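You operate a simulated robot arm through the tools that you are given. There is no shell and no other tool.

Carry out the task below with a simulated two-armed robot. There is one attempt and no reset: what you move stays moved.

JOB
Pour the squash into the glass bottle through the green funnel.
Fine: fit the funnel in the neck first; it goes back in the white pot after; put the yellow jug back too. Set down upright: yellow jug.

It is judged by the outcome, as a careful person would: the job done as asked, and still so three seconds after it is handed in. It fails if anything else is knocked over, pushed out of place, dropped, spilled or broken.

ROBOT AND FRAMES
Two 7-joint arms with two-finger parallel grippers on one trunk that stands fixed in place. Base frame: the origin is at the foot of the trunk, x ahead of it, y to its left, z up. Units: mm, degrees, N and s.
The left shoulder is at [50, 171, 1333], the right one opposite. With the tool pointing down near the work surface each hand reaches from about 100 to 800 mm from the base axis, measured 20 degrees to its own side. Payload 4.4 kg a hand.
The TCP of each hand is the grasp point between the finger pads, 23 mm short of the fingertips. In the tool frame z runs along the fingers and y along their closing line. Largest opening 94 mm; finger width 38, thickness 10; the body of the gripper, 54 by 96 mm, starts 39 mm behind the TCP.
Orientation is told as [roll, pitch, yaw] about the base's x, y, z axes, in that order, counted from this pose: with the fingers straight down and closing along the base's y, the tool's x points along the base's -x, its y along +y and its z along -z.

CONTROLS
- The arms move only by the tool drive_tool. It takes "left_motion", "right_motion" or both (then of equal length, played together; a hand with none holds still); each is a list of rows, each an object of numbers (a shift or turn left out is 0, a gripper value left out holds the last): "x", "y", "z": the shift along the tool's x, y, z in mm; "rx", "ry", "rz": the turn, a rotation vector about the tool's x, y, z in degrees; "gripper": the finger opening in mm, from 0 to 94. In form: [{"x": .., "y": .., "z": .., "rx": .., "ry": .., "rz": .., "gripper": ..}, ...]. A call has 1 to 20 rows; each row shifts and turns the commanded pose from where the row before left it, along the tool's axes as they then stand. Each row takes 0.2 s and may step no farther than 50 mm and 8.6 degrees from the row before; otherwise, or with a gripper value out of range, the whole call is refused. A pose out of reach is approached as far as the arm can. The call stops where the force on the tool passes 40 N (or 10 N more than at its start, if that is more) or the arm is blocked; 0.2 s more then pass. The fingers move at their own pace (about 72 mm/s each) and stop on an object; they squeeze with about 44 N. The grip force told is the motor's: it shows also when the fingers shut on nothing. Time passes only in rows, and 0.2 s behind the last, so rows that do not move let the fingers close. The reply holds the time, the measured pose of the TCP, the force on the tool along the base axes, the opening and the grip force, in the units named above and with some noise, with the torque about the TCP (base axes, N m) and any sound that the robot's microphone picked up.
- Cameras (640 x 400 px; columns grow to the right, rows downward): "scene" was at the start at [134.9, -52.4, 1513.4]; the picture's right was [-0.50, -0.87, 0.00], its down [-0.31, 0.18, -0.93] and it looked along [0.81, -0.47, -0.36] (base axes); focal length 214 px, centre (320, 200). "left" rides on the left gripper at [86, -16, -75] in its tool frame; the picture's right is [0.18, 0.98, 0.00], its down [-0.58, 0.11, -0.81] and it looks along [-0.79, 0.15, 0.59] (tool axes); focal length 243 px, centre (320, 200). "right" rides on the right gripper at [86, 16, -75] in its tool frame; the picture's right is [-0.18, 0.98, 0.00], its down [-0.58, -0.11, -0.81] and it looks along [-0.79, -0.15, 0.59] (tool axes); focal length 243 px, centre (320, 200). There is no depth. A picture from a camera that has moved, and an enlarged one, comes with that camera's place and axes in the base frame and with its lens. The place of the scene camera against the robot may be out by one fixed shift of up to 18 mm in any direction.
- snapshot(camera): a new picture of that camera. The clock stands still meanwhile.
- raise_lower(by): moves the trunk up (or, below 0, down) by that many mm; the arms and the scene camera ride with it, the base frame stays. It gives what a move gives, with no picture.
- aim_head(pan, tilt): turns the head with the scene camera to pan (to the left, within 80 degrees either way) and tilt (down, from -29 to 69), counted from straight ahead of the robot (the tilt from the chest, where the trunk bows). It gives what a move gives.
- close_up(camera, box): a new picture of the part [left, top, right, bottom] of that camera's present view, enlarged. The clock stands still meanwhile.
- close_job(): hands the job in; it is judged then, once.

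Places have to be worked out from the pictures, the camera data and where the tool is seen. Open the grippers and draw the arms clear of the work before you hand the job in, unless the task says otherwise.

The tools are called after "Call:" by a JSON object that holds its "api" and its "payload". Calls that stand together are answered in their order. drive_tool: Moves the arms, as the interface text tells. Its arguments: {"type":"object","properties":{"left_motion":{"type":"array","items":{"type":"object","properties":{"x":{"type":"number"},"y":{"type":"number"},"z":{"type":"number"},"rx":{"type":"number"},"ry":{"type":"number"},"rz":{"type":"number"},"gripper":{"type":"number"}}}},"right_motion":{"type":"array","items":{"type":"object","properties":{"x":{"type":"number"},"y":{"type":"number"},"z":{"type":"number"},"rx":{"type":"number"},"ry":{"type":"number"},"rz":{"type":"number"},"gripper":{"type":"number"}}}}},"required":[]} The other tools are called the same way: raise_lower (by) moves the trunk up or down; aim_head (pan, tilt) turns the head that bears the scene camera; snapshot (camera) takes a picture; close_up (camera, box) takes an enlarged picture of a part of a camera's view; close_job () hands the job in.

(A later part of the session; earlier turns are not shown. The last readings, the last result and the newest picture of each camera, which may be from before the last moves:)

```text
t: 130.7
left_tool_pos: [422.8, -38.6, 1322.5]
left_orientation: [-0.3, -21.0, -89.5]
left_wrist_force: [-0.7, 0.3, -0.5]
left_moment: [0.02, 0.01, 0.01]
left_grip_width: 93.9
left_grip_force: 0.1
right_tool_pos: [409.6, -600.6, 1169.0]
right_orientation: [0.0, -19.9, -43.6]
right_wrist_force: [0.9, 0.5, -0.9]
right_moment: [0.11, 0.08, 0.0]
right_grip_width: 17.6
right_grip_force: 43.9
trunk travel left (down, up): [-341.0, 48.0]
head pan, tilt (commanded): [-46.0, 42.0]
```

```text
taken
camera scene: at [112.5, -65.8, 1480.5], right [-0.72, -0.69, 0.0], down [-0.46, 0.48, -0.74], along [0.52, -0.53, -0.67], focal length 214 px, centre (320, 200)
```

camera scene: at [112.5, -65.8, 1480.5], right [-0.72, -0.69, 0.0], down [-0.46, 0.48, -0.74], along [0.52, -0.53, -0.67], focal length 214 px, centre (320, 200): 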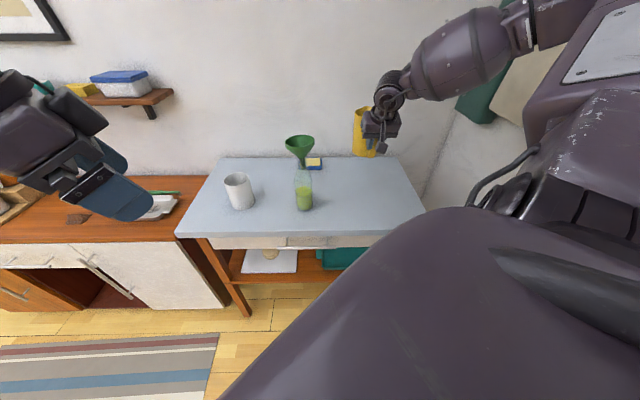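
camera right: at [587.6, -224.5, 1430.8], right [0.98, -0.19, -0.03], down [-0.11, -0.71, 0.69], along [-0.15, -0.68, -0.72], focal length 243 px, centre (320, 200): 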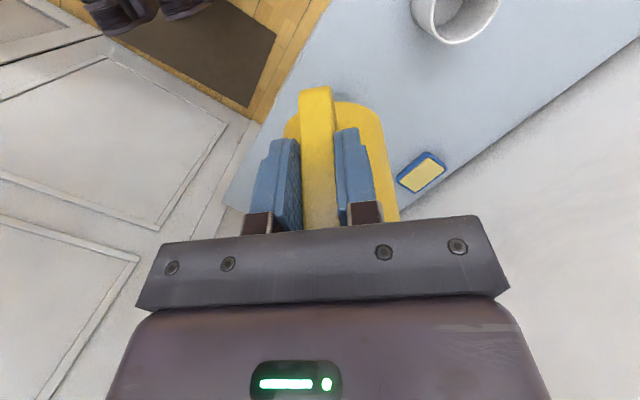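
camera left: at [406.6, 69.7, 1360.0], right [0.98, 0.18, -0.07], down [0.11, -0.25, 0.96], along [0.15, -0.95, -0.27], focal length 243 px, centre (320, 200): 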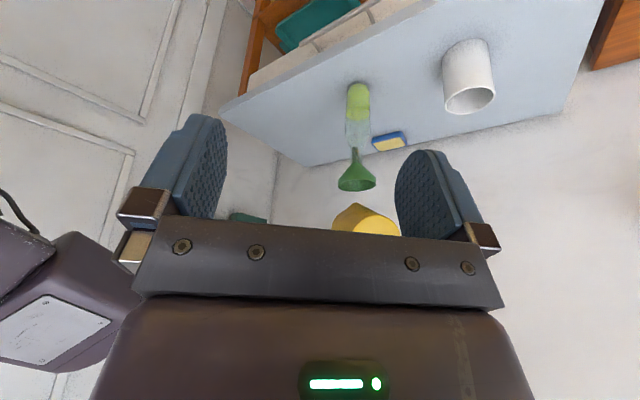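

Next waypoint: over the original spot at (360,-603,1080).

Call:
{"api": "drive_tool", "payload": {"right_motion": [{"x": 20.9, "y": -12, "z": 24}, {"x": 20.9, "y": -12, "z": 24}, {"x": 20.9, "y": -12, "z": 24}, {}]}}

Call:
{"api": "close_up", "payload": {"camera": "scene", "box": [320, 100, 440, 220]}}

```text
t: 131.7
left_tool_pos: [424.6, -37.3, 1322.7]
left_orientation: [-0.3, -21.1, -89.6]
left_wrist_force: [0.0, -0.5, -0.1]
left_moment: [0.02, 0.01, 0.01]
left_grip_width: 93.9
left_grip_force: 0.0
right_tool_pos: [360.4, -601.0, 1081.5]
right_orientation: [-0.1, -19.9, -43.7]
right_wrist_force: [0.0, 0.1, -1.6]
right_moment: [0.09, 0.08, 0.0]
right_grip_width: 18.0
right_grip_force: 44.4
trunk travel left (down, up): [-341.0, 48.0]
head pan, tilt (commanded): [-46.0, 42.0]
```

```text
3.33 times, centred on (380, 160) of scene
camera zoom: at [112.6, -65.5, 1480.5], right [-0.72, -0.69, 0.0], down [-0.46, 0.48, -0.74], along [0.52, -0.53, -0.67], focal length 715 px, centre (120, 333)
```

zoom: 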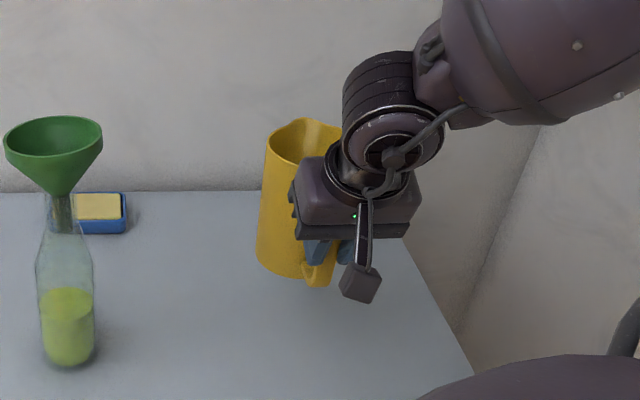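

All tracking. Lowering vertically toward the table; first to ~12 mm above.

Call:
{"api": "drive_tool", "payload": {"right_motion": [{"x": 7.27, "z": 19.97}, {"x": 7.27, "z": 19.97}, {"x": 7.27, "z": 19.97}, {"x": 7.27, "z": 19.97}, {}]}}

Call:
{"api": "close_up", "payload": {"camera": "scene", "box": [340, 145, 405, 215]}}

```text
t: 132.8
left_tool_pos: [424.1, -37.4, 1321.7]
left_orientation: [-0.3, -21.1, -89.6]
left_wrist_force: [0.3, -0.3, -0.5]
left_moment: [-0.03, -0.01, -0.02]
left_grip_width: 93.9
left_grip_force: 0.1
right_tool_pos: [359.4, -602.6, 995.3]
right_orientation: [0.0, -19.9, -43.6]
right_wrist_force: [-0.7, -0.3, -1.2]
right_moment: [0.08, 0.05, 0.0]
right_grip_width: 17.8
right_grip_force: 44.3
trunk travel left (down, up): [-341.0, 48.0]
head pan, tilt (commanded): [-46.0, 42.0]
```

```text
5.71 times, centred on (372, 180) of scene
camera zoom: at [112.5, -65.8, 1480.6], right [-0.72, -0.69, 0.0], down [-0.46, 0.48, -0.74], along [0.52, -0.53, -0.67], focal length 1226 px, centre (20, 314)
```

zoom: 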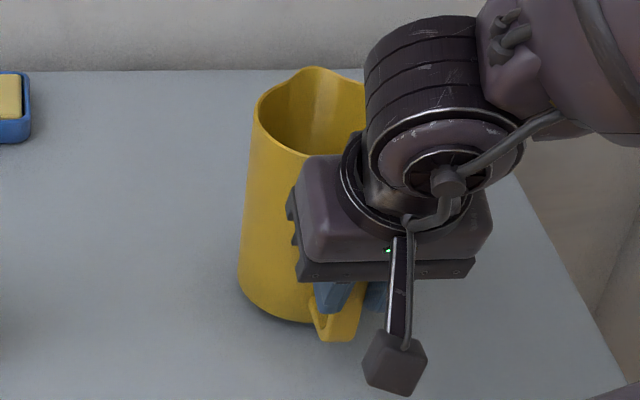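

Compared with the original view the jug is ~4 mm off and ~2° over-rotated; a +2° yaw corrects both. Then lower in small steps until it touches.

Call:
{"api": "drive_tool", "payload": {"right_motion": [{"rx": -0.68, "rz": -1.88}, {"x": 0.86, "z": 2.35}, {"x": 0.86, "z": 2.35}, {"x": 0.86, "z": 2.35}, {}]}}

Call:
{"api": "drive_tool", "payload": {"right_motion": [{"x": 0.51, "z": 1.41}, {"x": 0.51, "z": 1.41}, {}]}}

```text
t: 134.1
left_tool_pos: [423.8, -38.2, 1321.6]
left_orientation: [-0.3, -21.0, -89.6]
left_wrist_force: [0.5, -0.7, -0.5]
left_moment: [0.0, 0.01, 0.03]
left_grip_width: 94.1
left_grip_force: 0.0
right_tool_pos: [359.3, -601.5, 987.7]
right_orientation: [0.0, -19.9, -41.7]
right_wrist_force: [-0.7, -0.4, -2.1]
right_moment: [0.1, 0.11, -0.01]
right_grip_width: 17.7
right_grip_force: 44.2
trunk travel left (down, up): [-341.0, 48.0]
head pan, tilt (commanded): [-46.0, 42.0]
```

```text
t: 134.8
left_tool_pos: [422.5, -39.0, 1321.2]
left_orientation: [-0.3, -21.2, -89.6]
left_wrist_force: [0.3, 0.5, 0.5]
left_moment: [-0.01, 0.05, 0.0]
left_grip_width: 93.9
left_grip_force: 0.1
right_tool_pos: [358.2, -602.7, 984.6]
right_orientation: [0.1, -20.0, -41.7]
right_wrist_force: [0.6, 0.1, -2.1]
right_moment: [0.1, 0.09, 0.03]
right_grip_width: 17.6
right_grip_force: 43.6
trunk travel left (down, up): [-341.0, 48.0]
head pan, tilt (commanded): [-46.0, 42.0]
```

Call:
{"api": "drive_tool", "payload": {"right_motion": [{"x": 0.34, "z": 0.94}, {"x": 0.34, "z": 0.94}, {}]}}

Call:
{"api": "close_up", "payload": {"camera": "scene", "box": [340, 145, 405, 215]}}

```text
t: 135.7
left_tool_pos: [423.8, -38.2, 1322.3]
left_orientation: [-0.4, -21.1, -89.5]
left_wrist_force: [0.4, -0.6, 0.0]
left_moment: [-0.03, -0.02, -0.04]
left_grip_width: 93.9
left_grip_force: 0.1
right_tool_pos: [359.4, -602.8, 984.4]
right_orientation: [0.1, -20.0, -41.6]
right_wrist_force: [-0.7, 0.5, 5.7]
right_moment: [-0.6, -0.5, -0.08]
right_grip_width: 17.8
right_grip_force: 43.8
trunk travel left (down, up): [-341.0, 48.0]
head pan, tilt (commanded): [-46.0, 42.0]
```

```text
5.71 times, centred on (372, 180) of scene
camera zoom: at [111.9, -65.3, 1480.7], right [-0.72, -0.69, 0.0], down [-0.46, 0.48, -0.74], along [0.52, -0.54, -0.67], focal length 1226 px, centre (20, 314)
```

zoom: 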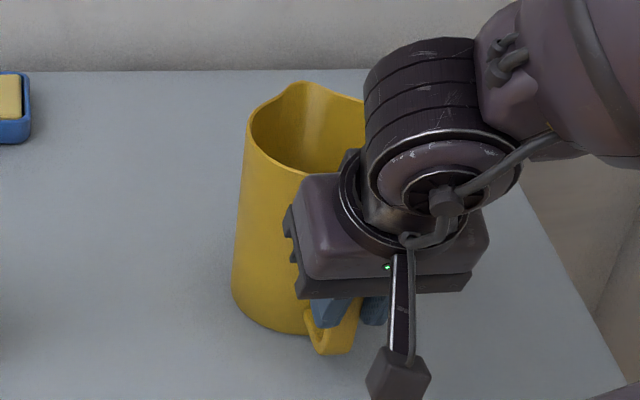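

The jug is on the table (net ~7 N) in its original place by the view. I'll relieve 0.7 mm and open the fingers.

Call:
{"api": "drive_tool", "payload": {"right_motion": [{"x": -0.25, "z": -0.66}, {"gripper": 40}, {}, {"gripper": 60}, {}, {}]}}

Call:
{"api": "snapshot", "payload": {"camera": "right"}}

Call:
{"api": "close_up", "payload": {"camera": "scene", "box": [340, 145, 405, 215]}}

```text
t: 137.1
left_tool_pos: [423.3, -37.5, 1322.0]
left_orientation: [-0.3, -21.1, -89.6]
left_wrist_force: [0.2, 0.7, 0.3]
left_moment: [0.03, 0.01, -0.02]
left_grip_width: 94.2
left_grip_force: 0.1
right_tool_pos: [359.4, -602.5, 983.3]
right_orientation: [0.1, -19.9, -41.6]
right_wrist_force: [0.2, -0.4, 0.6]
right_moment: [-0.02, 0.02, -0.01]
right_grip_width: 59.9
right_grip_force: 0.0
trunk travel left (down, up): [-341.0, 48.0]
head pan, tilt (commanded): [-46.0, 42.0]
```

```text
taken
camera right: at [290.4, -519.5, 1026.2], right [0.78, 0.62, 0.06], down [0.13, -0.26, 0.96], along [0.61, -0.74, -0.29], focal length 243 px, centre (320, 200)
```

right: 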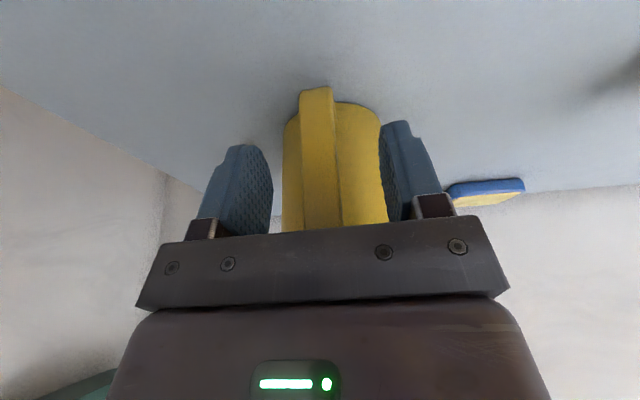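

```text
5.71 times, centred on (372, 180) of scene
camera zoom: at [112.4, -65.9, 1480.5], right [-0.72, -0.69, 0.0], down [-0.46, 0.48, -0.74], along [0.52, -0.53, -0.67], focal length 1226 px, centre (20, 314)
```

zoom: 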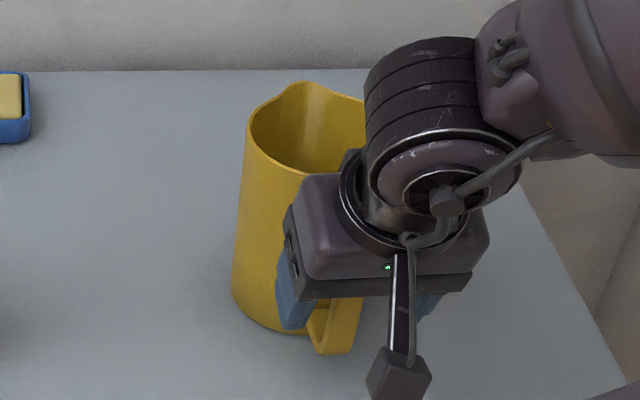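

Released cleanly, handle free between the fingers. Rising vertically away.

Call:
{"api": "drive_tool", "payload": {"right_motion": [{"x": -3.42, "z": -9.4}, {"x": -6.84, "z": -18.8}, {"x": -10.3, "z": -28.2}, {"x": -10.3, "z": -28.2}, {"x": -10.3, "z": -28.2}, {"x": -6.84, "z": -18.8}, {}]}}

Call:
{"api": "close_up", "payload": {"camera": "scene", "box": [340, 145, 405, 215]}}

Call:
{"api": "close_up", "payload": {"camera": "left", "box": [220, 60, 440, 220]}}

```text
t: 138.7
left_tool_pos: [422.5, -37.4, 1320.9]
left_orientation: [-0.5, -21.1, -89.7]
left_wrist_force: [0.1, 0.3, -0.2]
left_moment: [0.02, 0.0, -0.03]
left_grip_width: 93.8
left_grip_force: 0.0
right_tool_pos: [359.8, -602.1, 1123.7]
right_orientation: [0.1, -20.0, -41.7]
right_wrist_force: [-0.3, 0.1, 0.6]
right_moment: [-0.02, 0.04, 0.01]
right_grip_width: 60.3
right_grip_force: 0.2
trunk travel left (down, up): [-341.0, 48.0]
head pan, tilt (commanded): [-46.0, 42.0]
```

```text
5.71 times, centred on (372, 180) of scene
camera zoom: at [112.5, -66.3, 1480.5], right [-0.72, -0.69, 0.0], down [-0.46, 0.48, -0.74], along [0.52, -0.53, -0.67], focal length 1226 px, centre (20, 314)
```

zoom: 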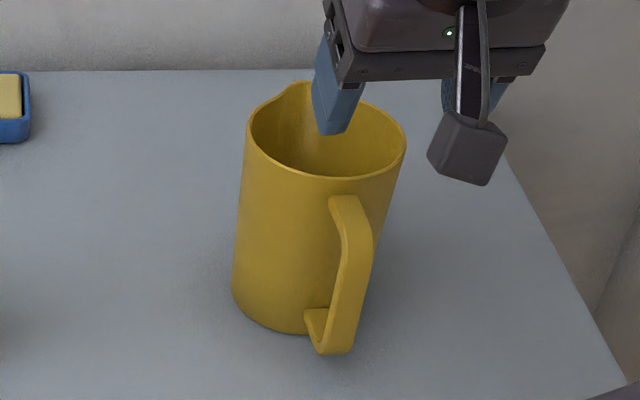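

```text
2.50 times, centred on (330, 140) of left
camera zoom: at [406.6, 69.5, 1359.9], right [0.98, 0.18, -0.07], down [0.11, -0.25, 0.96], along [0.15, -0.95, -0.27], focal length 606 px, centre (295, 350)
```

zoom: 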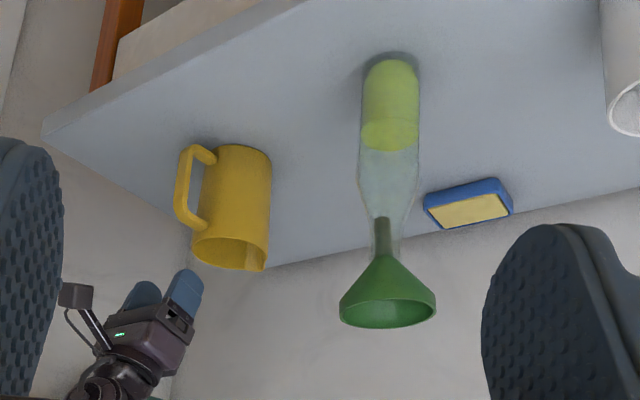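

The jug matches its original pose almost exactly. Now the funnel: I'll raise the right hand, level it and yaw to 0, heading for above the funnel.

Call:
{"api": "drive_tool", "payload": {"right_motion": [{"x": -18.3, "y": 25.5, "z": -25.3, "gripper": 94}, {"x": -18.3, "y": 25.5, "z": -25.3}, {"x": -18.3, "y": 25.5, "z": -25.3}, {"ry": 6.67}, {"ry": 6.67}, {"ry": 6.66}, {"rz": -6.95}, {"rz": -6.95}, {"rz": -6.95}, {"rz": -6.95}, {"rz": -6.95}, {"rz": -6.95}, {}]}}

```text
t: 141.4
left_tool_pos: [423.8, -37.2, 1321.9]
left_orientation: [-0.3, -21.0, -89.6]
left_wrist_force: [-1.3, -0.6, 0.3]
left_moment: [0.02, 0.0, -0.01]
left_grip_width: 94.0
left_grip_force: 0.0
right_tool_pos: [429.7, -563.9, 1215.0]
right_orientation: [0.2, -0.1, 0.0]
right_wrist_force: [-0.1, -0.2, 0.8]
right_moment: [0.0, -0.02, 0.01]
right_grip_width: 94.0
right_grip_force: 0.0
trunk travel left (down, up): [-341.0, 48.0]
head pan, tilt (commanded): [-46.0, 42.0]
```

Call:
{"api": "drive_tool", "payload": {"right_motion": [{"z": -30}, {"x": -28.4, "y": 23.3, "z": -14}, {"x": -28.4, "y": 23.3, "z": -14}, {"x": -28.4, "y": 23.3, "z": -14}, {"x": -28.4, "y": 23.3, "z": -14}, {"x": -28.4, "y": 23.3, "z": 0}, {}]}}

Call:
{"api": "snapshot", "payload": {"camera": "right"}}

Call:
{"api": "close_up", "payload": {"camera": "right", "box": [230, 0, 410, 130]}}

```text
t: 143.1
left_tool_pos: [422.6, -38.4, 1322.3]
left_orientation: [-0.1, -21.1, -89.6]
left_wrist_force: [-0.4, -0.8, 0.0]
left_moment: [0.01, 0.0, 0.0]
left_grip_width: 94.1
left_grip_force: 0.1
right_tool_pos: [571.2, -446.2, 1298.4]
right_orientation: [0.1, 0.0, 0.0]
right_wrist_force: [-0.7, -0.2, -0.6]
right_moment: [0.03, -0.01, -0.03]
right_grip_width: 94.0
right_grip_force: 0.1
trunk travel left (down, up): [-341.0, 48.0]
head pan, tilt (commanded): [-46.0, 42.0]
```

```text
taken
camera right: at [484.7, -430.6, 1375.4], right [0.18, 0.98, 0.0], down [0.58, -0.11, 0.81], along [0.79, -0.15, -0.59], focal length 243 px, centre (320, 200)
```

right: 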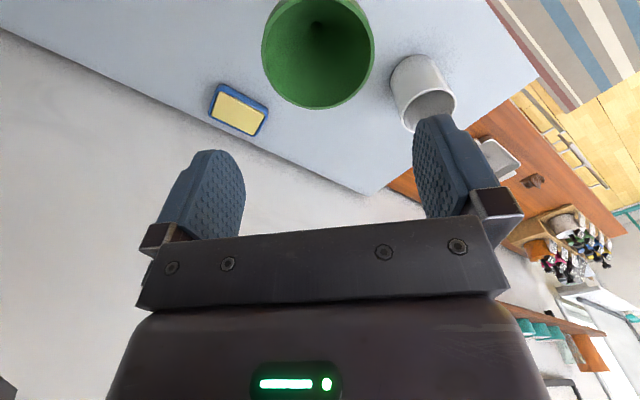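

```text
3.08 times, centred on (320, 65) of right
camera zoom: at [484.7, -430.6, 1375.4], right [0.18, 0.98, 0.0], down [0.58, -0.11, 0.81], along [0.79, -0.15, -0.59], focal length 746 px, centre (320, 615)
```

zoom: 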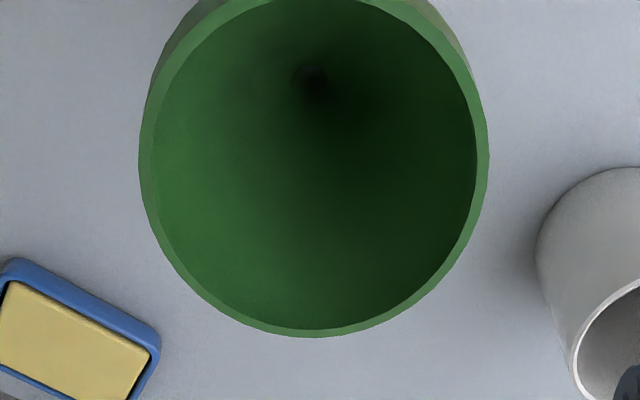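

Funnel rim centre ≈ (573.5,-449), top z ≈ 1172. I'll trim by (+2.5,-2) and descend to just above the rim to check alignment.

Call:
{"api": "drive_tool", "payload": {"right_motion": [{"x": -2.5, "y": -2, "z": 10}, {"z": 30}, {"z": 30}, {"z": 20}, {}]}}

Call:
{"api": "snapshot", "payload": {"camera": "right"}}

Call:
{"api": "close_up", "payload": {"camera": "right", "box": [200, 30, 440, 230]}}

Call:
{"api": "close_up", "payload": {"camera": "scene", "box": [265, 80, 345, 180]}}

```text
t: 144.2
left_tool_pos: [423.3, -37.5, 1321.9]
left_orientation: [-0.3, -21.2, -89.5]
left_wrist_force: [-0.5, 0.7, 0.8]
left_moment: [0.01, -0.04, 0.02]
left_grip_width: 93.9
left_grip_force: 0.2
right_tool_pos: [573.2, -447.7, 1209.7]
right_orientation: [0.2, 0.0, 0.0]
right_wrist_force: [0.4, -0.2, 0.5]
right_moment: [0.01, 0.0, -0.03]
right_grip_width: 93.7
right_grip_force: 0.0
trunk travel left (down, up): [-341.0, 48.0]
head pan, tilt (commanded): [-46.0, 42.0]
```

```text
taken
camera right: at [486.6, -432.6, 1286.1], right [0.18, 0.98, 0.0], down [0.58, -0.11, 0.81], along [0.79, -0.15, -0.59], focal length 243 px, centre (320, 200)
```

right: 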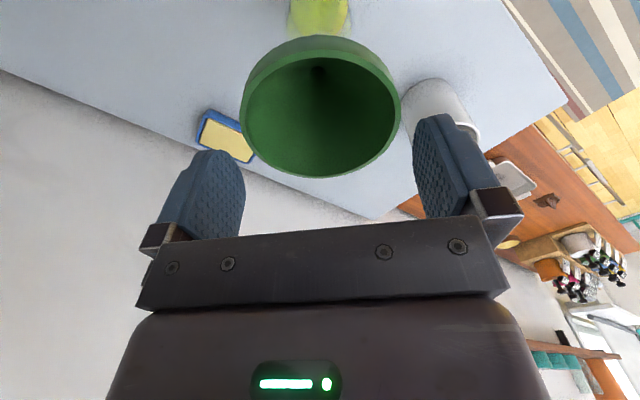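

```text
2.00 times, centred on (320, 130) of right
camera zoom: at [486.6, -432.6, 1286.1], right [0.18, 0.98, 0.0], down [0.58, -0.11, 0.81], along [0.79, -0.15, -0.59], focal length 485 px, centre (320, 340)
```

zoom: 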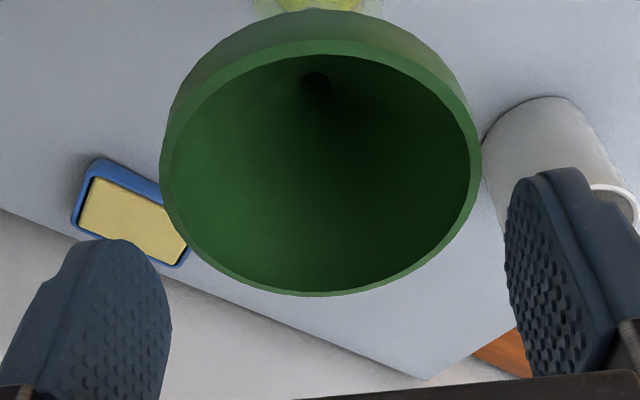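

```text
4.00 times, centred on (305, 130) of scene
camera zoom: at [112.3, -65.9, 1480.6], right [-0.72, -0.69, 0.0], down [-0.46, 0.48, -0.74], along [0.52, -0.53, -0.67], focal length 858 px, centre (380, 480)
```

zoom: 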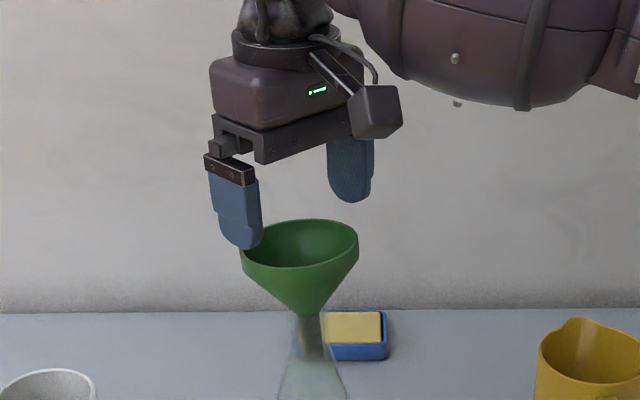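

Well centred (within ~1 mm in y). Descending gently so the tips reach ~9 mm below the rim.

Call:
{"api": "drive_tool", "payload": {"right_motion": [{"z": 5}, {"z": 5}, {"z": 4}, {"z": 3}, {"z": 3}, {"z": 3}, {}]}}

Call:
{"api": "close_up", "payload": {"camera": "right", "box": [200, 30, 440, 230]}}

Call:
{"api": "close_up", "payload": {"camera": "scene", "box": [265, 80, 345, 180]}}

```text
t: 145.8
left_tool_pos: [422.3, -37.7, 1321.4]
left_orientation: [-0.3, -21.1, -89.6]
left_wrist_force: [0.1, -0.3, -0.2]
left_moment: [0.0, 0.03, 0.01]
left_grip_width: 94.0
left_grip_force: 0.1
right_tool_pos: [573.6, -448.7, 1188.3]
right_orientation: [0.1, 0.2, 0.1]
right_wrist_force: [0.3, -0.6, 0.0]
right_moment: [-0.01, 0.01, 0.01]
right_grip_width: 94.1
right_grip_force: 0.1
trunk travel left (down, up): [-341.0, 48.0]
head pan, tilt (commanded): [-46.0, 42.0]
```

```text
2.00 times, centred on (320, 130) of right
camera zoom: at [487.6, -432.7, 1263.5], right [0.18, 0.98, 0.0], down [0.58, -0.11, 0.81], along [0.79, -0.15, -0.59], focal length 485 px, centre (320, 340)
```

zoom: 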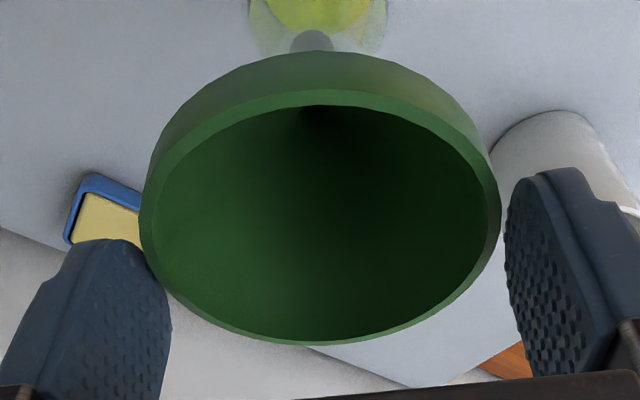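

```text
4.00 times, centred on (305, 130) of scene
camera zoom: at [112.4, -65.9, 1480.5], right [-0.72, -0.69, 0.0], down [-0.46, 0.48, -0.74], along [0.52, -0.53, -0.67], focal length 858 px, centre (380, 480)
```

zoom: 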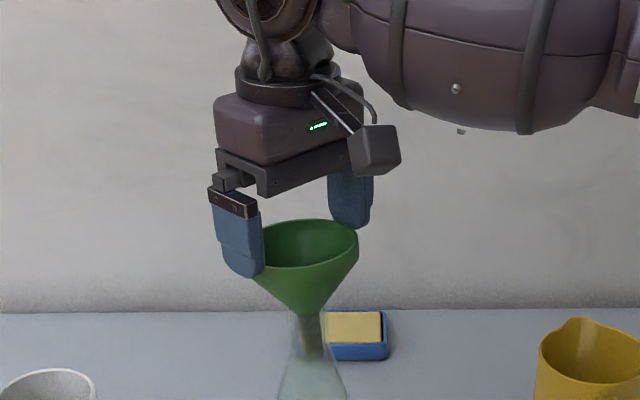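

No contact. I'll close in stages to take hold of the funnel gently.

Call:
{"api": "drive_tool", "payload": {"right_motion": [{"z": 2}, {"gripper": 91}, {"gripper": 88}, {"gripper": 85}, {"gripper": 82}, {"gripper": 78}, {}, {}]}}

Call:
{"api": "close_up", "payload": {"camera": "right", "box": [200, 30, 440, 230]}}

Call:
{"api": "close_up", "payload": {"camera": "scene", "box": [265, 100, 345, 220]}}

```text
t: 147.7
left_tool_pos: [423.7, -38.5, 1321.2]
left_orientation: [-0.3, -21.1, -89.6]
left_wrist_force: [0.3, -0.4, 0.4]
left_moment: [0.0, 0.0, -0.04]
left_grip_width: 93.8
left_grip_force: 0.2
right_tool_pos: [573.6, -447.9, 1184.8]
right_orientation: [0.2, 0.1, 0.0]
right_wrist_force: [0.9, -0.7, 0.2]
right_moment: [0.01, -0.01, 0.0]
right_grip_width: 81.0
right_grip_force: 43.9
trunk travel left (down, up): [-341.0, 48.0]
head pan, tilt (commanded): [-46.0, 42.0]
```

```text
2.00 times, centred on (320, 130) of right
camera zoom: at [487.8, -432.7, 1261.6], right [0.18, 0.98, 0.0], down [0.58, -0.11, 0.81], along [0.79, -0.15, -0.59], focal length 485 px, centre (320, 340)
```

zoom: 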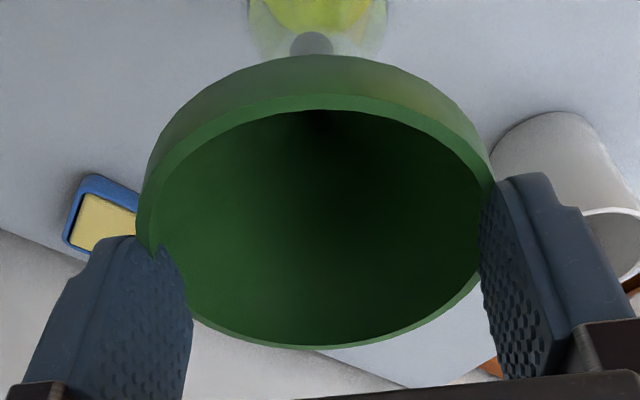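

```text
3.33 times, centred on (305, 160) of scene
camera zoom: at [112.4, -65.9, 1480.5], right [-0.72, -0.69, 0.0], down [-0.46, 0.48, -0.74], along [0.52, -0.53, -0.67], focal length 715 px, centre (370, 333)
```

zoom: 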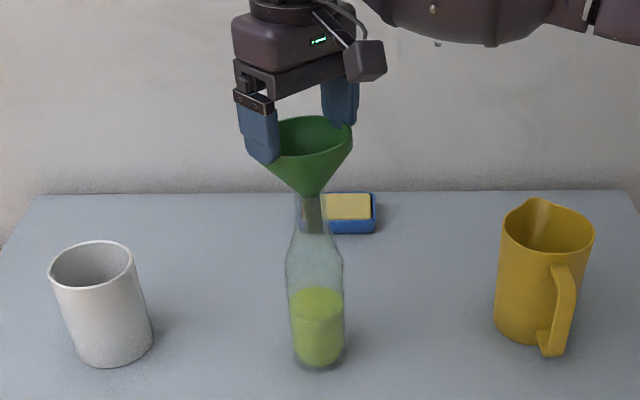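

Held at 81 mm. Lifting slowly straight up out of the neck.

Call:
{"api": "drive_tool", "payload": {"right_motion": [{"z": -3}, {"z": -5}, {"z": -7}, {"z": -8}, {"z": -8}, {"z": -8}, {"z": -8}, {"z": -8}, {}]}}

Call:
{"api": "close_up", "payload": {"camera": "scene", "box": [265, 90, 345, 220]}}

```text
t: 149.7
left_tool_pos: [424.3, -38.7, 1321.9]
left_orientation: [-0.3, -21.1, -89.6]
left_wrist_force: [0.1, -0.7, -0.3]
left_moment: [-0.02, 0.0, -0.02]
left_grip_width: 94.2
left_grip_force: 0.1
right_tool_pos: [573.4, -448.1, 1240.0]
right_orientation: [0.0, 0.0, -0.1]
right_wrist_force: [0.8, -0.9, -0.2]
right_moment: [0.03, 0.03, 0.01]
right_grip_width: 80.6
right_grip_force: 44.0
trunk travel left (down, up): [-341.0, 48.0]
head pan, tilt (commanded): [-46.0, 42.0]
```

```text
3.08 times, centred on (305, 155) of scene
camera zoom: at [112.5, -66.1, 1480.5], right [-0.72, -0.69, 0.0], down [-0.46, 0.48, -0.74], along [0.52, -0.53, -0.67], focal length 660 px, centre (366, 338)
```

zoom: 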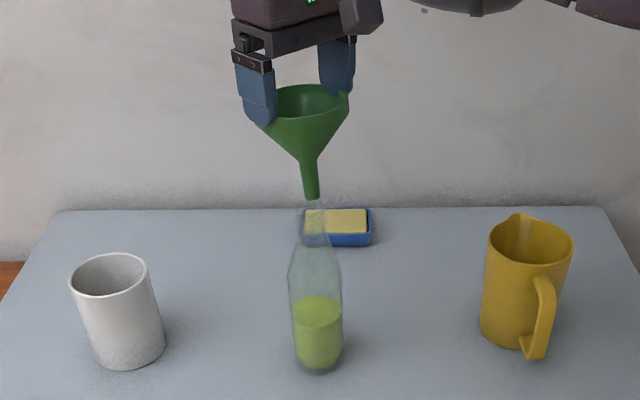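

Out of the neck; the bottle holds the squash. Raising further, then moving slowly over to the pot.

Call:
{"api": "drive_tool", "payload": {"right_motion": [{"z": -8}, {"z": -15}, {"z": -15}, {"x": -6, "y": 5}, {"x": -15, "y": 12}, {"x": -15, "y": 12}, {"x": -15, "y": 12}, {"x": -15, "y": 12}, {"x": -15, "y": 12}, {"x": -15, "y": 12}, {"x": -15, "y": 12}, {"x": -15, "y": 12}, {"x": -15, "y": 12}, {"x": -15, "y": 12}, {"x": -15, "y": 12}, {"x": -9, "y": 7}, {}]}}

Call:
{"api": "snapshot", "payload": {"camera": "right"}}

Call:
{"api": "close_up", "payload": {"camera": "scene", "box": [180, 70, 290, 220]}}

```text
t: 153.2
left_tool_pos: [423.4, -39.6, 1322.8]
left_orientation: [-0.3, -21.1, -89.5]
left_wrist_force: [0.4, 0.0, -0.3]
left_moment: [0.0, 0.02, 0.0]
left_grip_width: 93.9
left_grip_force: 0.0
right_tool_pos: [753.7, -305.0, 1277.5]
right_orientation: [0.1, 0.0, 0.1]
right_wrist_force: [0.6, 0.1, -0.1]
right_moment: [0.0, 0.02, -0.06]
right_grip_width: 80.4
right_grip_force: 44.2
trunk travel left (down, up): [-341.0, 48.0]
head pan, tilt (commanded): [-46.0, 42.0]
```

```text
taken
camera right: at [667.9, -288.6, 1353.3], right [0.18, 0.98, 0.0], down [0.58, -0.11, 0.81], along [0.79, -0.15, -0.59], focal length 243 px, centre (320, 200)
```

right: 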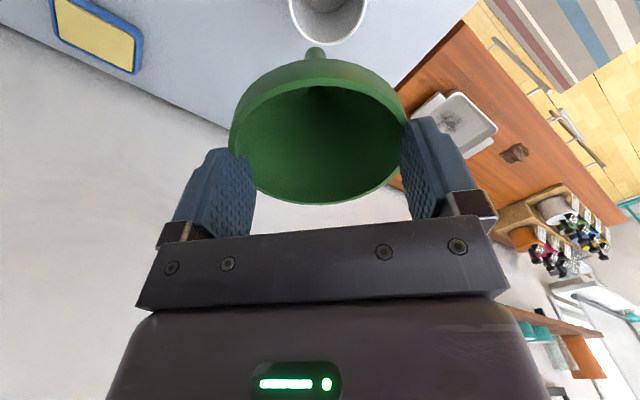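

```text
2.67 times, centred on (235, 145) of scene
camera zoom: at [112.4, -66.2, 1480.5], right [-0.72, -0.69, 0.0], down [-0.46, 0.48, -0.74], along [0.52, -0.53, -0.67], focal length 572 px, centre (547, 347)
```

zoom: 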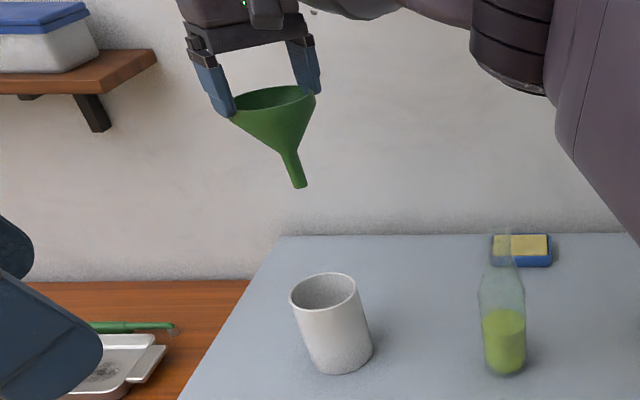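

Call:
{"api": "close_up", "payload": {"camera": "right", "box": [200, 0, 440, 230]}}

```text
1.74 times, centred on (320, 115) of right
camera zoom: at [667.9, -288.6, 1353.3], right [0.18, 0.98, 0.0], down [0.58, -0.11, 0.81], along [0.79, -0.15, -0.59], focal length 422 px, centre (320, 348)
```

zoom: 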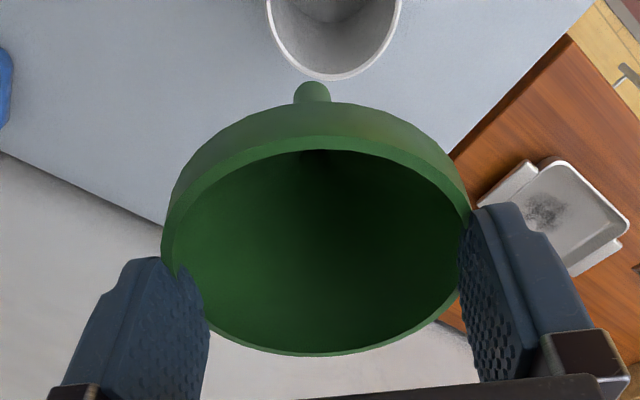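

Funnel hangs with its rim ~18 mm below the TCP and a slight tilt; the pot axis is confirmed at ~(758,-295). I'll centre over it and lower smoothly, stopping well above the seat.

Call:
{"api": "drive_tool", "payload": {"right_motion": [{"x": -1, "y": 3}, {"x": -1, "y": 4}, {"x": -1, "y": 3}, {"z": 6}, {"z": 12}, {"z": 14}, {"z": 14}, {"z": 14}, {"z": 14}, {"z": 14}, {"z": 10}, {"z": 6}, {}]}}

Call:
{"api": "close_up", "payload": {"camera": "right", "box": [200, 0, 440, 230]}}

Call:
{"api": "close_up", "payload": {"camera": "scene", "box": [190, 110, 290, 220]}}

```text
t: 156.1
left_tool_pos: [423.3, -38.2, 1321.7]
left_orientation: [-0.5, -21.1, -89.6]
left_wrist_force: [0.1, 0.5, 0.7]
left_moment: [-0.06, -0.04, 0.0]
left_grip_width: 93.9
left_grip_force: 0.1
right_tool_pos: [757.2, -293.5, 1173.9]
right_orientation: [0.1, 0.2, -0.1]
right_wrist_force: [0.4, 0.1, 0.4]
right_moment: [-0.03, -0.02, 0.04]
right_grip_width: 80.7
right_grip_force: 44.3
trunk travel left (down, up): [-341.0, 48.0]
head pan, tilt (commanded): [-46.0, 42.0]
```

```text
1.74 times, centred on (320, 115) of right
camera zoom: at [670.6, -278.1, 1249.8], right [0.18, 0.98, 0.0], down [0.58, -0.11, 0.81], along [0.79, -0.15, -0.59], focal length 422 px, centre (320, 348)
```

zoom: 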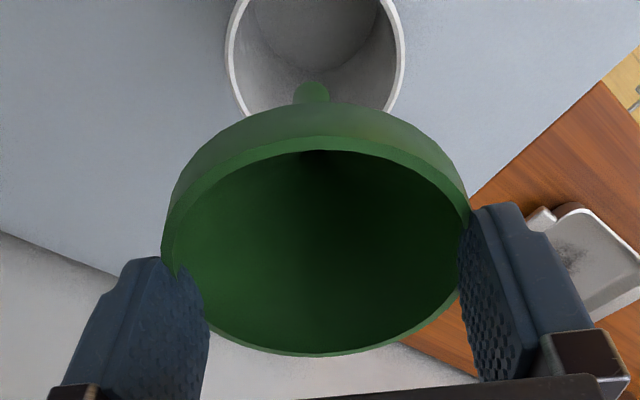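

```text
3.64 times, centred on (240, 165) of scene
camera zoom: at [112.4, -66.0, 1480.5], right [-0.72, -0.69, 0.0], down [-0.46, 0.48, -0.74], along [0.52, -0.53, -0.67], focal length 780 px, centre (611, 327)
```

zoom: 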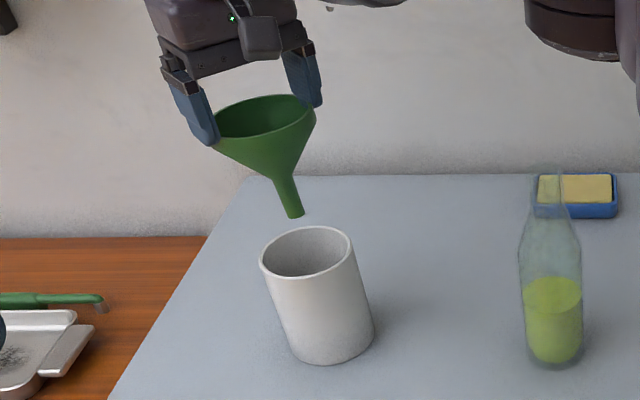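

The spout tip is over the pot opening. Lowering into the pot.

Call:
{"api": "drive_tool", "payload": {"right_motion": [{"z": 6}, {"z": 10}, {"z": 12}, {"z": 12}, {"z": 12}, {"z": 12}, {"z": 10}, {"z": 6}, {}]}}

Call:
{"api": "close_up", "payload": {"camera": "right", "box": [200, 0, 440, 230]}}

Call:
{"api": "close_up", "payload": {"camera": "scene", "box": [200, 140, 280, 220]}}

```text
t: 158.1
left_tool_pos: [422.9, -39.9, 1323.4]
left_orientation: [-0.4, -21.1, -89.6]
left_wrist_force: [-0.2, -0.7, -0.7]
left_moment: [0.0, -0.01, -0.02]
left_grip_width: 93.9
left_grip_force: 0.0
right_tool_pos: [757.3, -293.5, 1093.4]
right_orientation: [0.2, 0.1, 0.1]
right_wrist_force: [0.0, -0.7, 0.2]
right_moment: [-0.04, 0.03, -0.01]
right_grip_width: 80.5
right_grip_force: 44.4
trunk travel left (down, up): [-341.0, 48.0]
head pan, tilt (commanded): [-46.0, 42.0]
```

```text
1.74 times, centred on (320, 115) of right
camera zoom: at [670.2, -278.3, 1170.1], right [0.18, 0.98, 0.0], down [0.58, -0.11, 0.81], along [0.79, -0.15, -0.59], focal length 422 px, centre (320, 348)
```

zoom: 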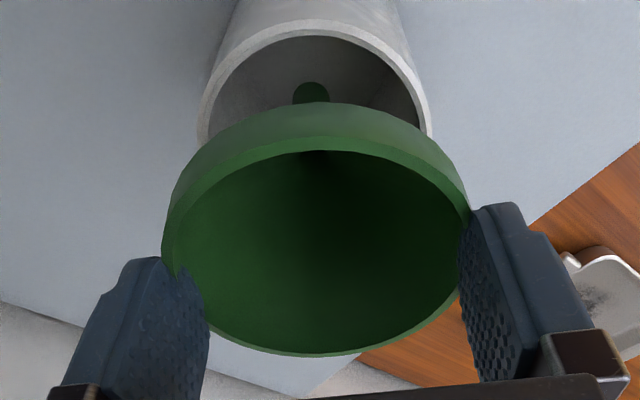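

```text
5.00 times, centred on (240, 180) of scene
camera zoom: at [112.4, -65.9, 1480.5], right [-0.72, -0.69, 0.0], down [-0.46, 0.48, -0.74], along [0.52, -0.53, -0.67], focal length 1072 px, centre (720, 300)
```

zoom: 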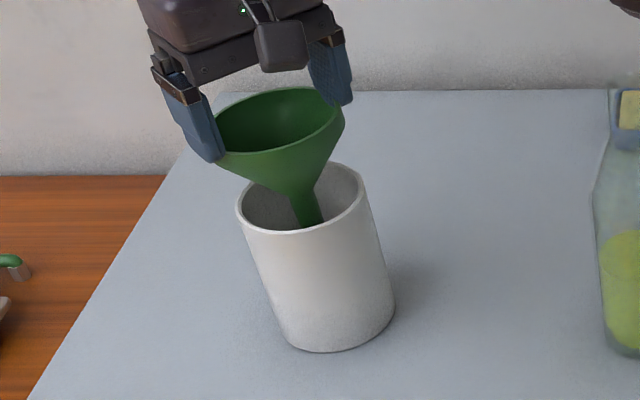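

The spout is inside the pot and laterally centred. Continue down slowly.

Call:
{"api": "drive_tool", "payload": {"right_motion": [{"z": 6}, {"z": 7}, {"z": 7}, {"z": 7}, {"z": 6}, {}]}}

Call:
{"api": "close_up", "payload": {"camera": "right", "box": [200, 0, 440, 230]}}

Call:
{"api": "close_up", "payload": {"camera": "scene", "box": [200, 140, 280, 220]}}

```text
t: 159.4
left_tool_pos: [422.5, -37.6, 1321.6]
left_orientation: [-0.3, -21.1, -89.5]
left_wrist_force: [0.2, 0.0, 0.7]
left_moment: [0.0, -0.04, -0.01]
left_grip_width: 94.0
left_grip_force: 0.1
right_tool_pos: [756.6, -293.8, 1061.2]
right_orientation: [0.1, 0.1, 0.1]
right_wrist_force: [0.0, -0.3, -1.2]
right_moment: [-0.02, 0.01, -0.03]
right_grip_width: 80.5
right_grip_force: 44.1
trunk travel left (down, up): [-341.0, 48.0]
head pan, tilt (commanded): [-46.0, 42.0]
```

```text
1.74 times, centred on (320, 115) of right
camera zoom: at [670.2, -277.8, 1137.5], right [0.18, 0.98, 0.0], down [0.58, -0.11, 0.81], along [0.79, -0.15, -0.59], focal length 422 px, centre (320, 348)
```

zoom: 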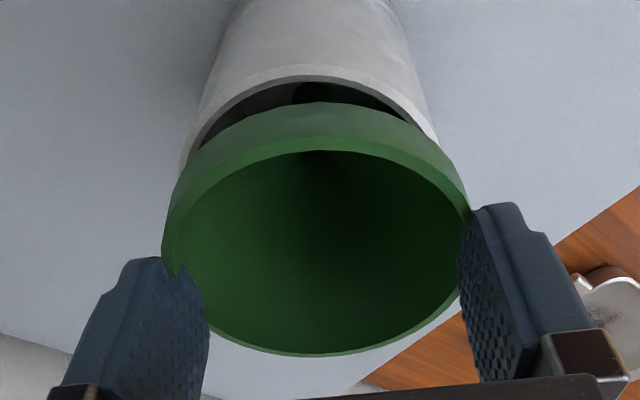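

```text
5.00 times, centred on (240, 180) of scene
camera zoom: at [112.4, -66.0, 1480.5], right [-0.72, -0.69, 0.0], down [-0.46, 0.48, -0.74], along [0.52, -0.53, -0.67], focal length 1072 px, centre (720, 300)
```

zoom: 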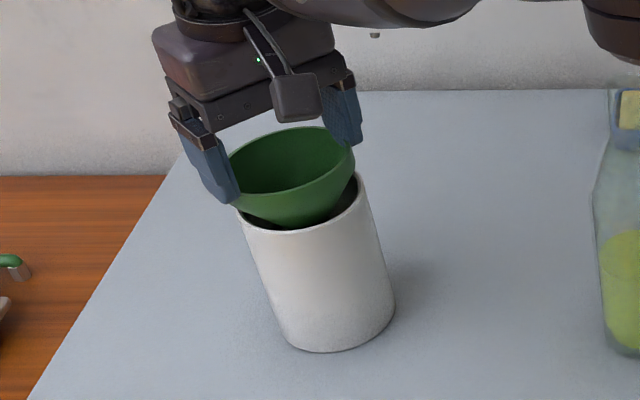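

Almost home. Lowering in 2.5 mm steps with force checks.

Call:
{"api": "drive_tool", "payload": {"right_motion": [{"z": 2.5}, {"z": 2.5}, {"z": 2.5}, {"z": 2.5}, {}]}}

Call:
{"api": "close_up", "payload": {"camera": "scene", "box": [200, 140, 280, 220]}}

Call:
{"api": "close_up", "payload": {"camera": "right", "box": [200, 0, 440, 230]}}

```text
t: 160.7
left_tool_pos: [422.6, -38.9, 1321.9]
left_orientation: [-0.3, -21.1, -89.6]
left_wrist_force: [0.1, -0.2, -0.2]
left_moment: [0.0, 0.0, 0.01]
left_grip_width: 94.1
left_grip_force: 0.0
right_tool_pos: [756.9, -294.9, 1050.8]
right_orientation: [0.1, 0.0, 0.0]
right_wrist_force: [-0.2, -0.3, -0.8]
right_moment: [0.02, -0.02, 0.01]
right_grip_width: 81.0
right_grip_force: 44.0
trunk travel left (down, up): [-341.0, 48.0]
head pan, tilt (commanded): [-46.0, 42.0]
```

```text
5.00 times, centred on (240, 180) of scene
camera zoom: at [112.5, -66.0, 1480.5], right [-0.72, -0.69, 0.0], down [-0.46, 0.48, -0.74], along [0.52, -0.53, -0.67], focal length 1072 px, centre (720, 300)
```

zoom: 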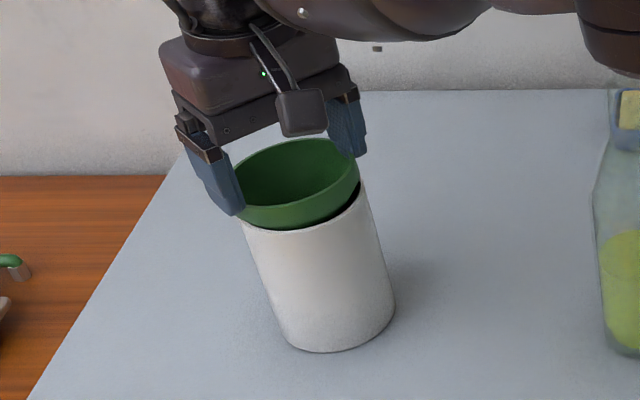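

```text
1.74 times, centred on (320, 115) of right
camera zoom: at [670.2, -278.4, 1127.3], right [0.18, 0.98, 0.0], down [0.58, -0.11, 0.81], along [0.79, -0.15, -0.59], focal length 422 px, centre (320, 348)
```

zoom: 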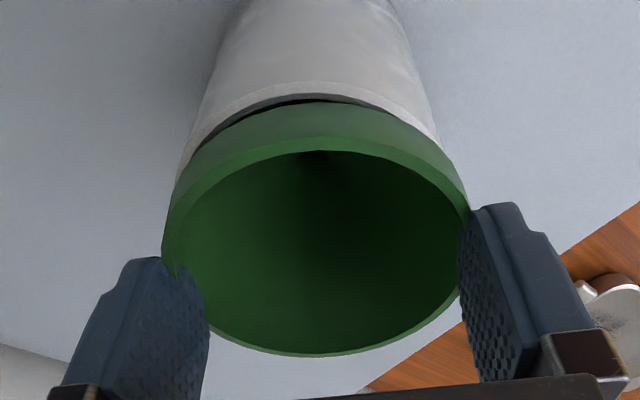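

Call:
{"api": "drive_tool", "payload": {"right_motion": [{"z": 1.5}, {"z": 1.5}, {"z": 1.5}, {}]}}

```text
t: 161.7
left_tool_pos: [423.4, -37.7, 1322.3]
left_orientation: [-0.3, -21.1, -89.6]
left_wrist_force: [0.4, 0.2, -0.2]
left_moment: [0.01, -0.03, -0.01]
left_grip_width: 93.8
left_grip_force: 0.0
right_tool_pos: [756.9, -294.3, 1046.1]
right_orientation: [0.1, 0.1, -0.1]
right_wrist_force: [-0.3, -0.5, 0.0]
right_moment: [-0.01, -0.01, -0.02]
right_grip_width: 80.6
right_grip_force: 44.3
trunk travel left (down, up): [-341.0, 48.0]
head pan, tilt (commanded): [-46.0, 42.0]
```

No contact yet; a few more millimetres.

Call:
{"api": "drive_tool", "payload": {"right_motion": [{"z": 1.5}, {"z": 1.5}, {}]}}

Call:
{"api": "close_up", "payload": {"camera": "scene", "box": [205, 150, 270, 215]}}

Call:
{"api": "close_up", "payload": {"camera": "right", "box": [200, 0, 440, 230]}}

```text
t: 162.4
left_tool_pos: [422.7, -39.0, 1321.4]
left_orientation: [-0.3, -21.1, -89.6]
left_wrist_force: [0.1, -0.1, -0.5]
left_moment: [-0.01, 0.02, 0.03]
left_grip_width: 93.8
left_grip_force: 0.2
right_tool_pos: [756.1, -293.7, 1044.8]
right_orientation: [0.2, 0.0, 0.0]
right_wrist_force: [0.0, -3.2, 5.6]
right_moment: [0.04, 0.01, 0.08]
right_grip_width: 80.7
right_grip_force: 44.0
trunk travel left (down, up): [-341.0, 48.0]
head pan, tilt (commanded): [-46.0, 42.0]
```

```text
6.15 times, centred on (238, 182) of scene
camera zoom: at [111.8, -66.1, 1480.6], right [-0.72, -0.69, 0.0], down [-0.46, 0.48, -0.74], along [0.52, -0.53, -0.67], focal length 1320 px, centre (828, 308)
```

zoom: 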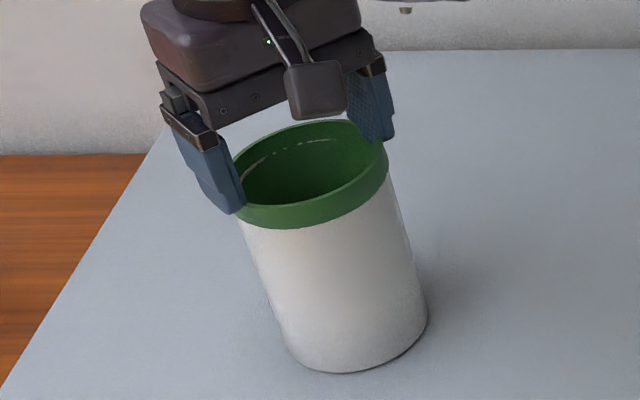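

```text
1.74 times, centred on (320, 115) of right
camera zoom: at [670.2, -278.0, 1120.6], right [0.18, 0.98, 0.0], down [0.58, -0.11, 0.81], along [0.79, -0.15, -0.59], focal length 422 px, centre (320, 348)
```

zoom: 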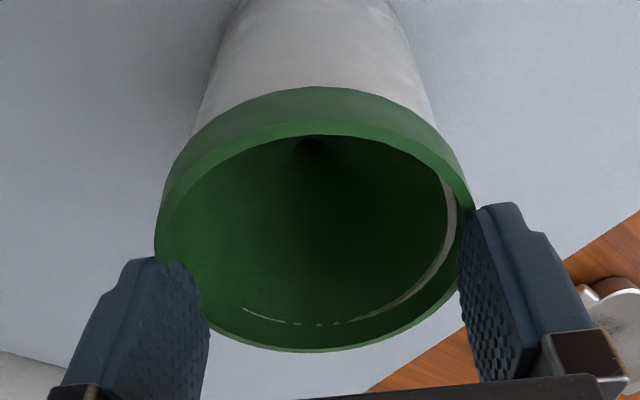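

Contact at 5.6 N and the pot's lip shows inside the funnel just as it did originally — it is seating. Relieve 1 mm and open.

Call:
{"api": "drive_tool", "payload": {"right_motion": [{"z": -1}, {"gripper": 84}, {"gripper": 88}, {"gripper": 94}, {}, {}]}}

Call:
{"api": "close_up", "payload": {"camera": "scene", "box": [205, 150, 270, 215]}}

Call:
{"api": "close_up", "payload": {"camera": "right", "box": [200, 0, 440, 230]}}

```text
t: 163.8
left_tool_pos: [423.4, -38.0, 1322.3]
left_orientation: [-0.3, -21.1, -89.6]
left_wrist_force: [-0.1, 0.2, 0.8]
left_moment: [0.02, 0.01, 0.04]
left_grip_width: 94.0
left_grip_force: 0.0
right_tool_pos: [756.9, -293.3, 1045.4]
right_orientation: [0.2, 0.0, 0.1]
right_wrist_force: [0.8, 0.6, -0.3]
right_moment: [0.03, 0.02, 0.05]
right_grip_width: 94.2
right_grip_force: 0.0
trunk travel left (down, up): [-341.0, 48.0]
head pan, tilt (commanded): [-46.0, 42.0]
```

```text
6.15 times, centred on (238, 182) of scene
camera zoom: at [112.4, -66.0, 1480.5], right [-0.72, -0.69, 0.0], down [-0.46, 0.48, -0.74], along [0.52, -0.53, -0.67], focal length 1320 px, centre (828, 308)
```

zoom: 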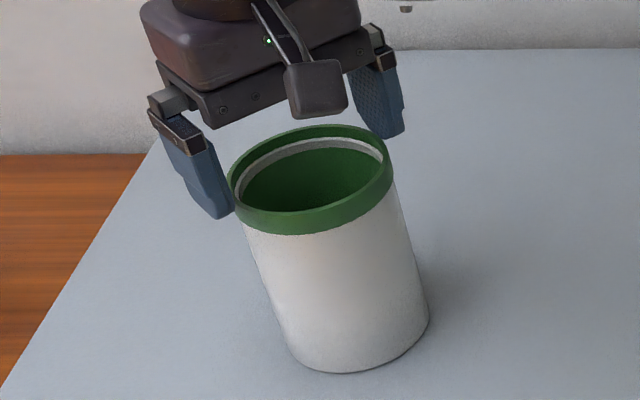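

```text
1.74 times, centred on (320, 115) of right
camera zoom: at [670.3, -277.9, 1121.0], right [0.18, 0.98, 0.0], down [0.58, -0.11, 0.81], along [0.79, -0.15, -0.59], focal length 422 px, centre (320, 348)
```

zoom: 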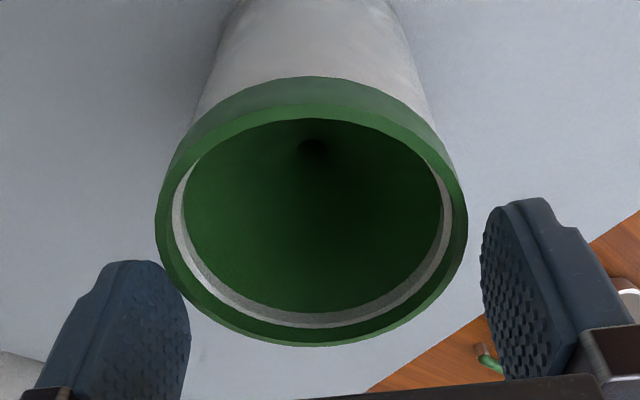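

The funnel dropped into its original seated position. Rising straight up and clear.

Call:
{"api": "drive_tool", "payload": {"right_motion": [{"z": -4}, {"z": -8}, {"z": -20}, {"z": -30}, {"z": -40}, {"z": -40}, {}]}}

Call:
{"api": "close_up", "payload": {"camera": "scene", "box": [210, 160, 270, 215]}}

Call:
{"api": "snapshot", "payload": {"camera": "scene"}}

```text
t: 165.4
left_tool_pos: [424.3, -38.3, 1321.8]
left_orientation: [-0.3, -21.1, -89.6]
left_wrist_force: [-0.1, -0.7, -0.4]
left_moment: [0.0, 0.0, 0.01]
left_grip_width: 93.8
left_grip_force: 0.0
right_tool_pos: [757.1, -295.6, 1187.5]
right_orientation: [0.2, 0.1, 0.0]
right_wrist_force: [0.7, 0.2, 0.7]
right_moment: [0.02, -0.01, 0.03]
right_grip_width: 93.9
right_grip_force: 0.1
trunk travel left (down, up): [-341.0, 48.0]
head pan, tilt (commanded): [-46.0, 42.0]
```

```text
7.27 times, centred on (240, 188) of scene
camera zoom: at [112.9, -66.3, 1480.4], right [-0.72, -0.69, 0.0], down [-0.47, 0.48, -0.74], along [0.52, -0.53, -0.67], focal length 1560 px, centre (902, 291)
```

zoom: 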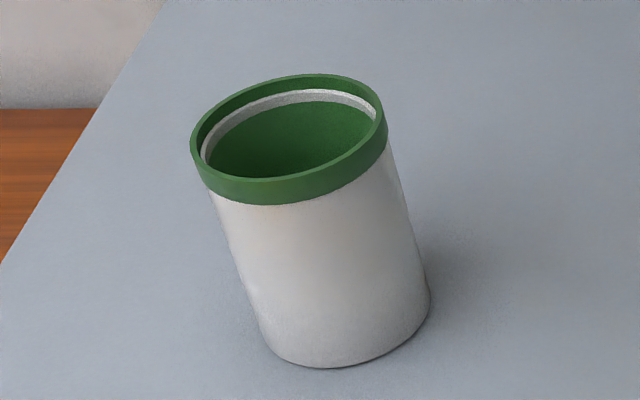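

```text
taken
camera scene: at [112.9, -66.3, 1480.4], right [-0.72, -0.69, 0.0], down [-0.47, 0.48, -0.74], along [0.52, -0.53, -0.67], focal length 214 px, centre (320, 200)
```

scene: 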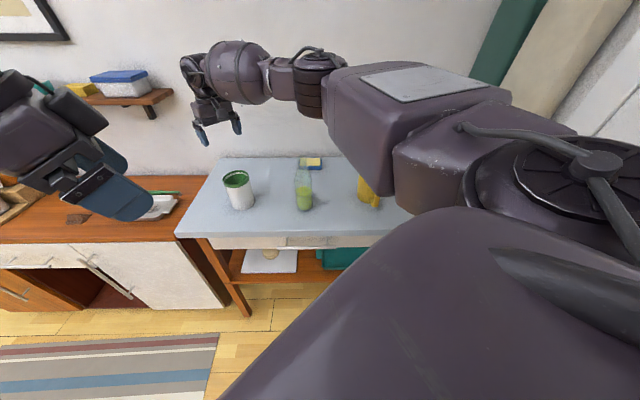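

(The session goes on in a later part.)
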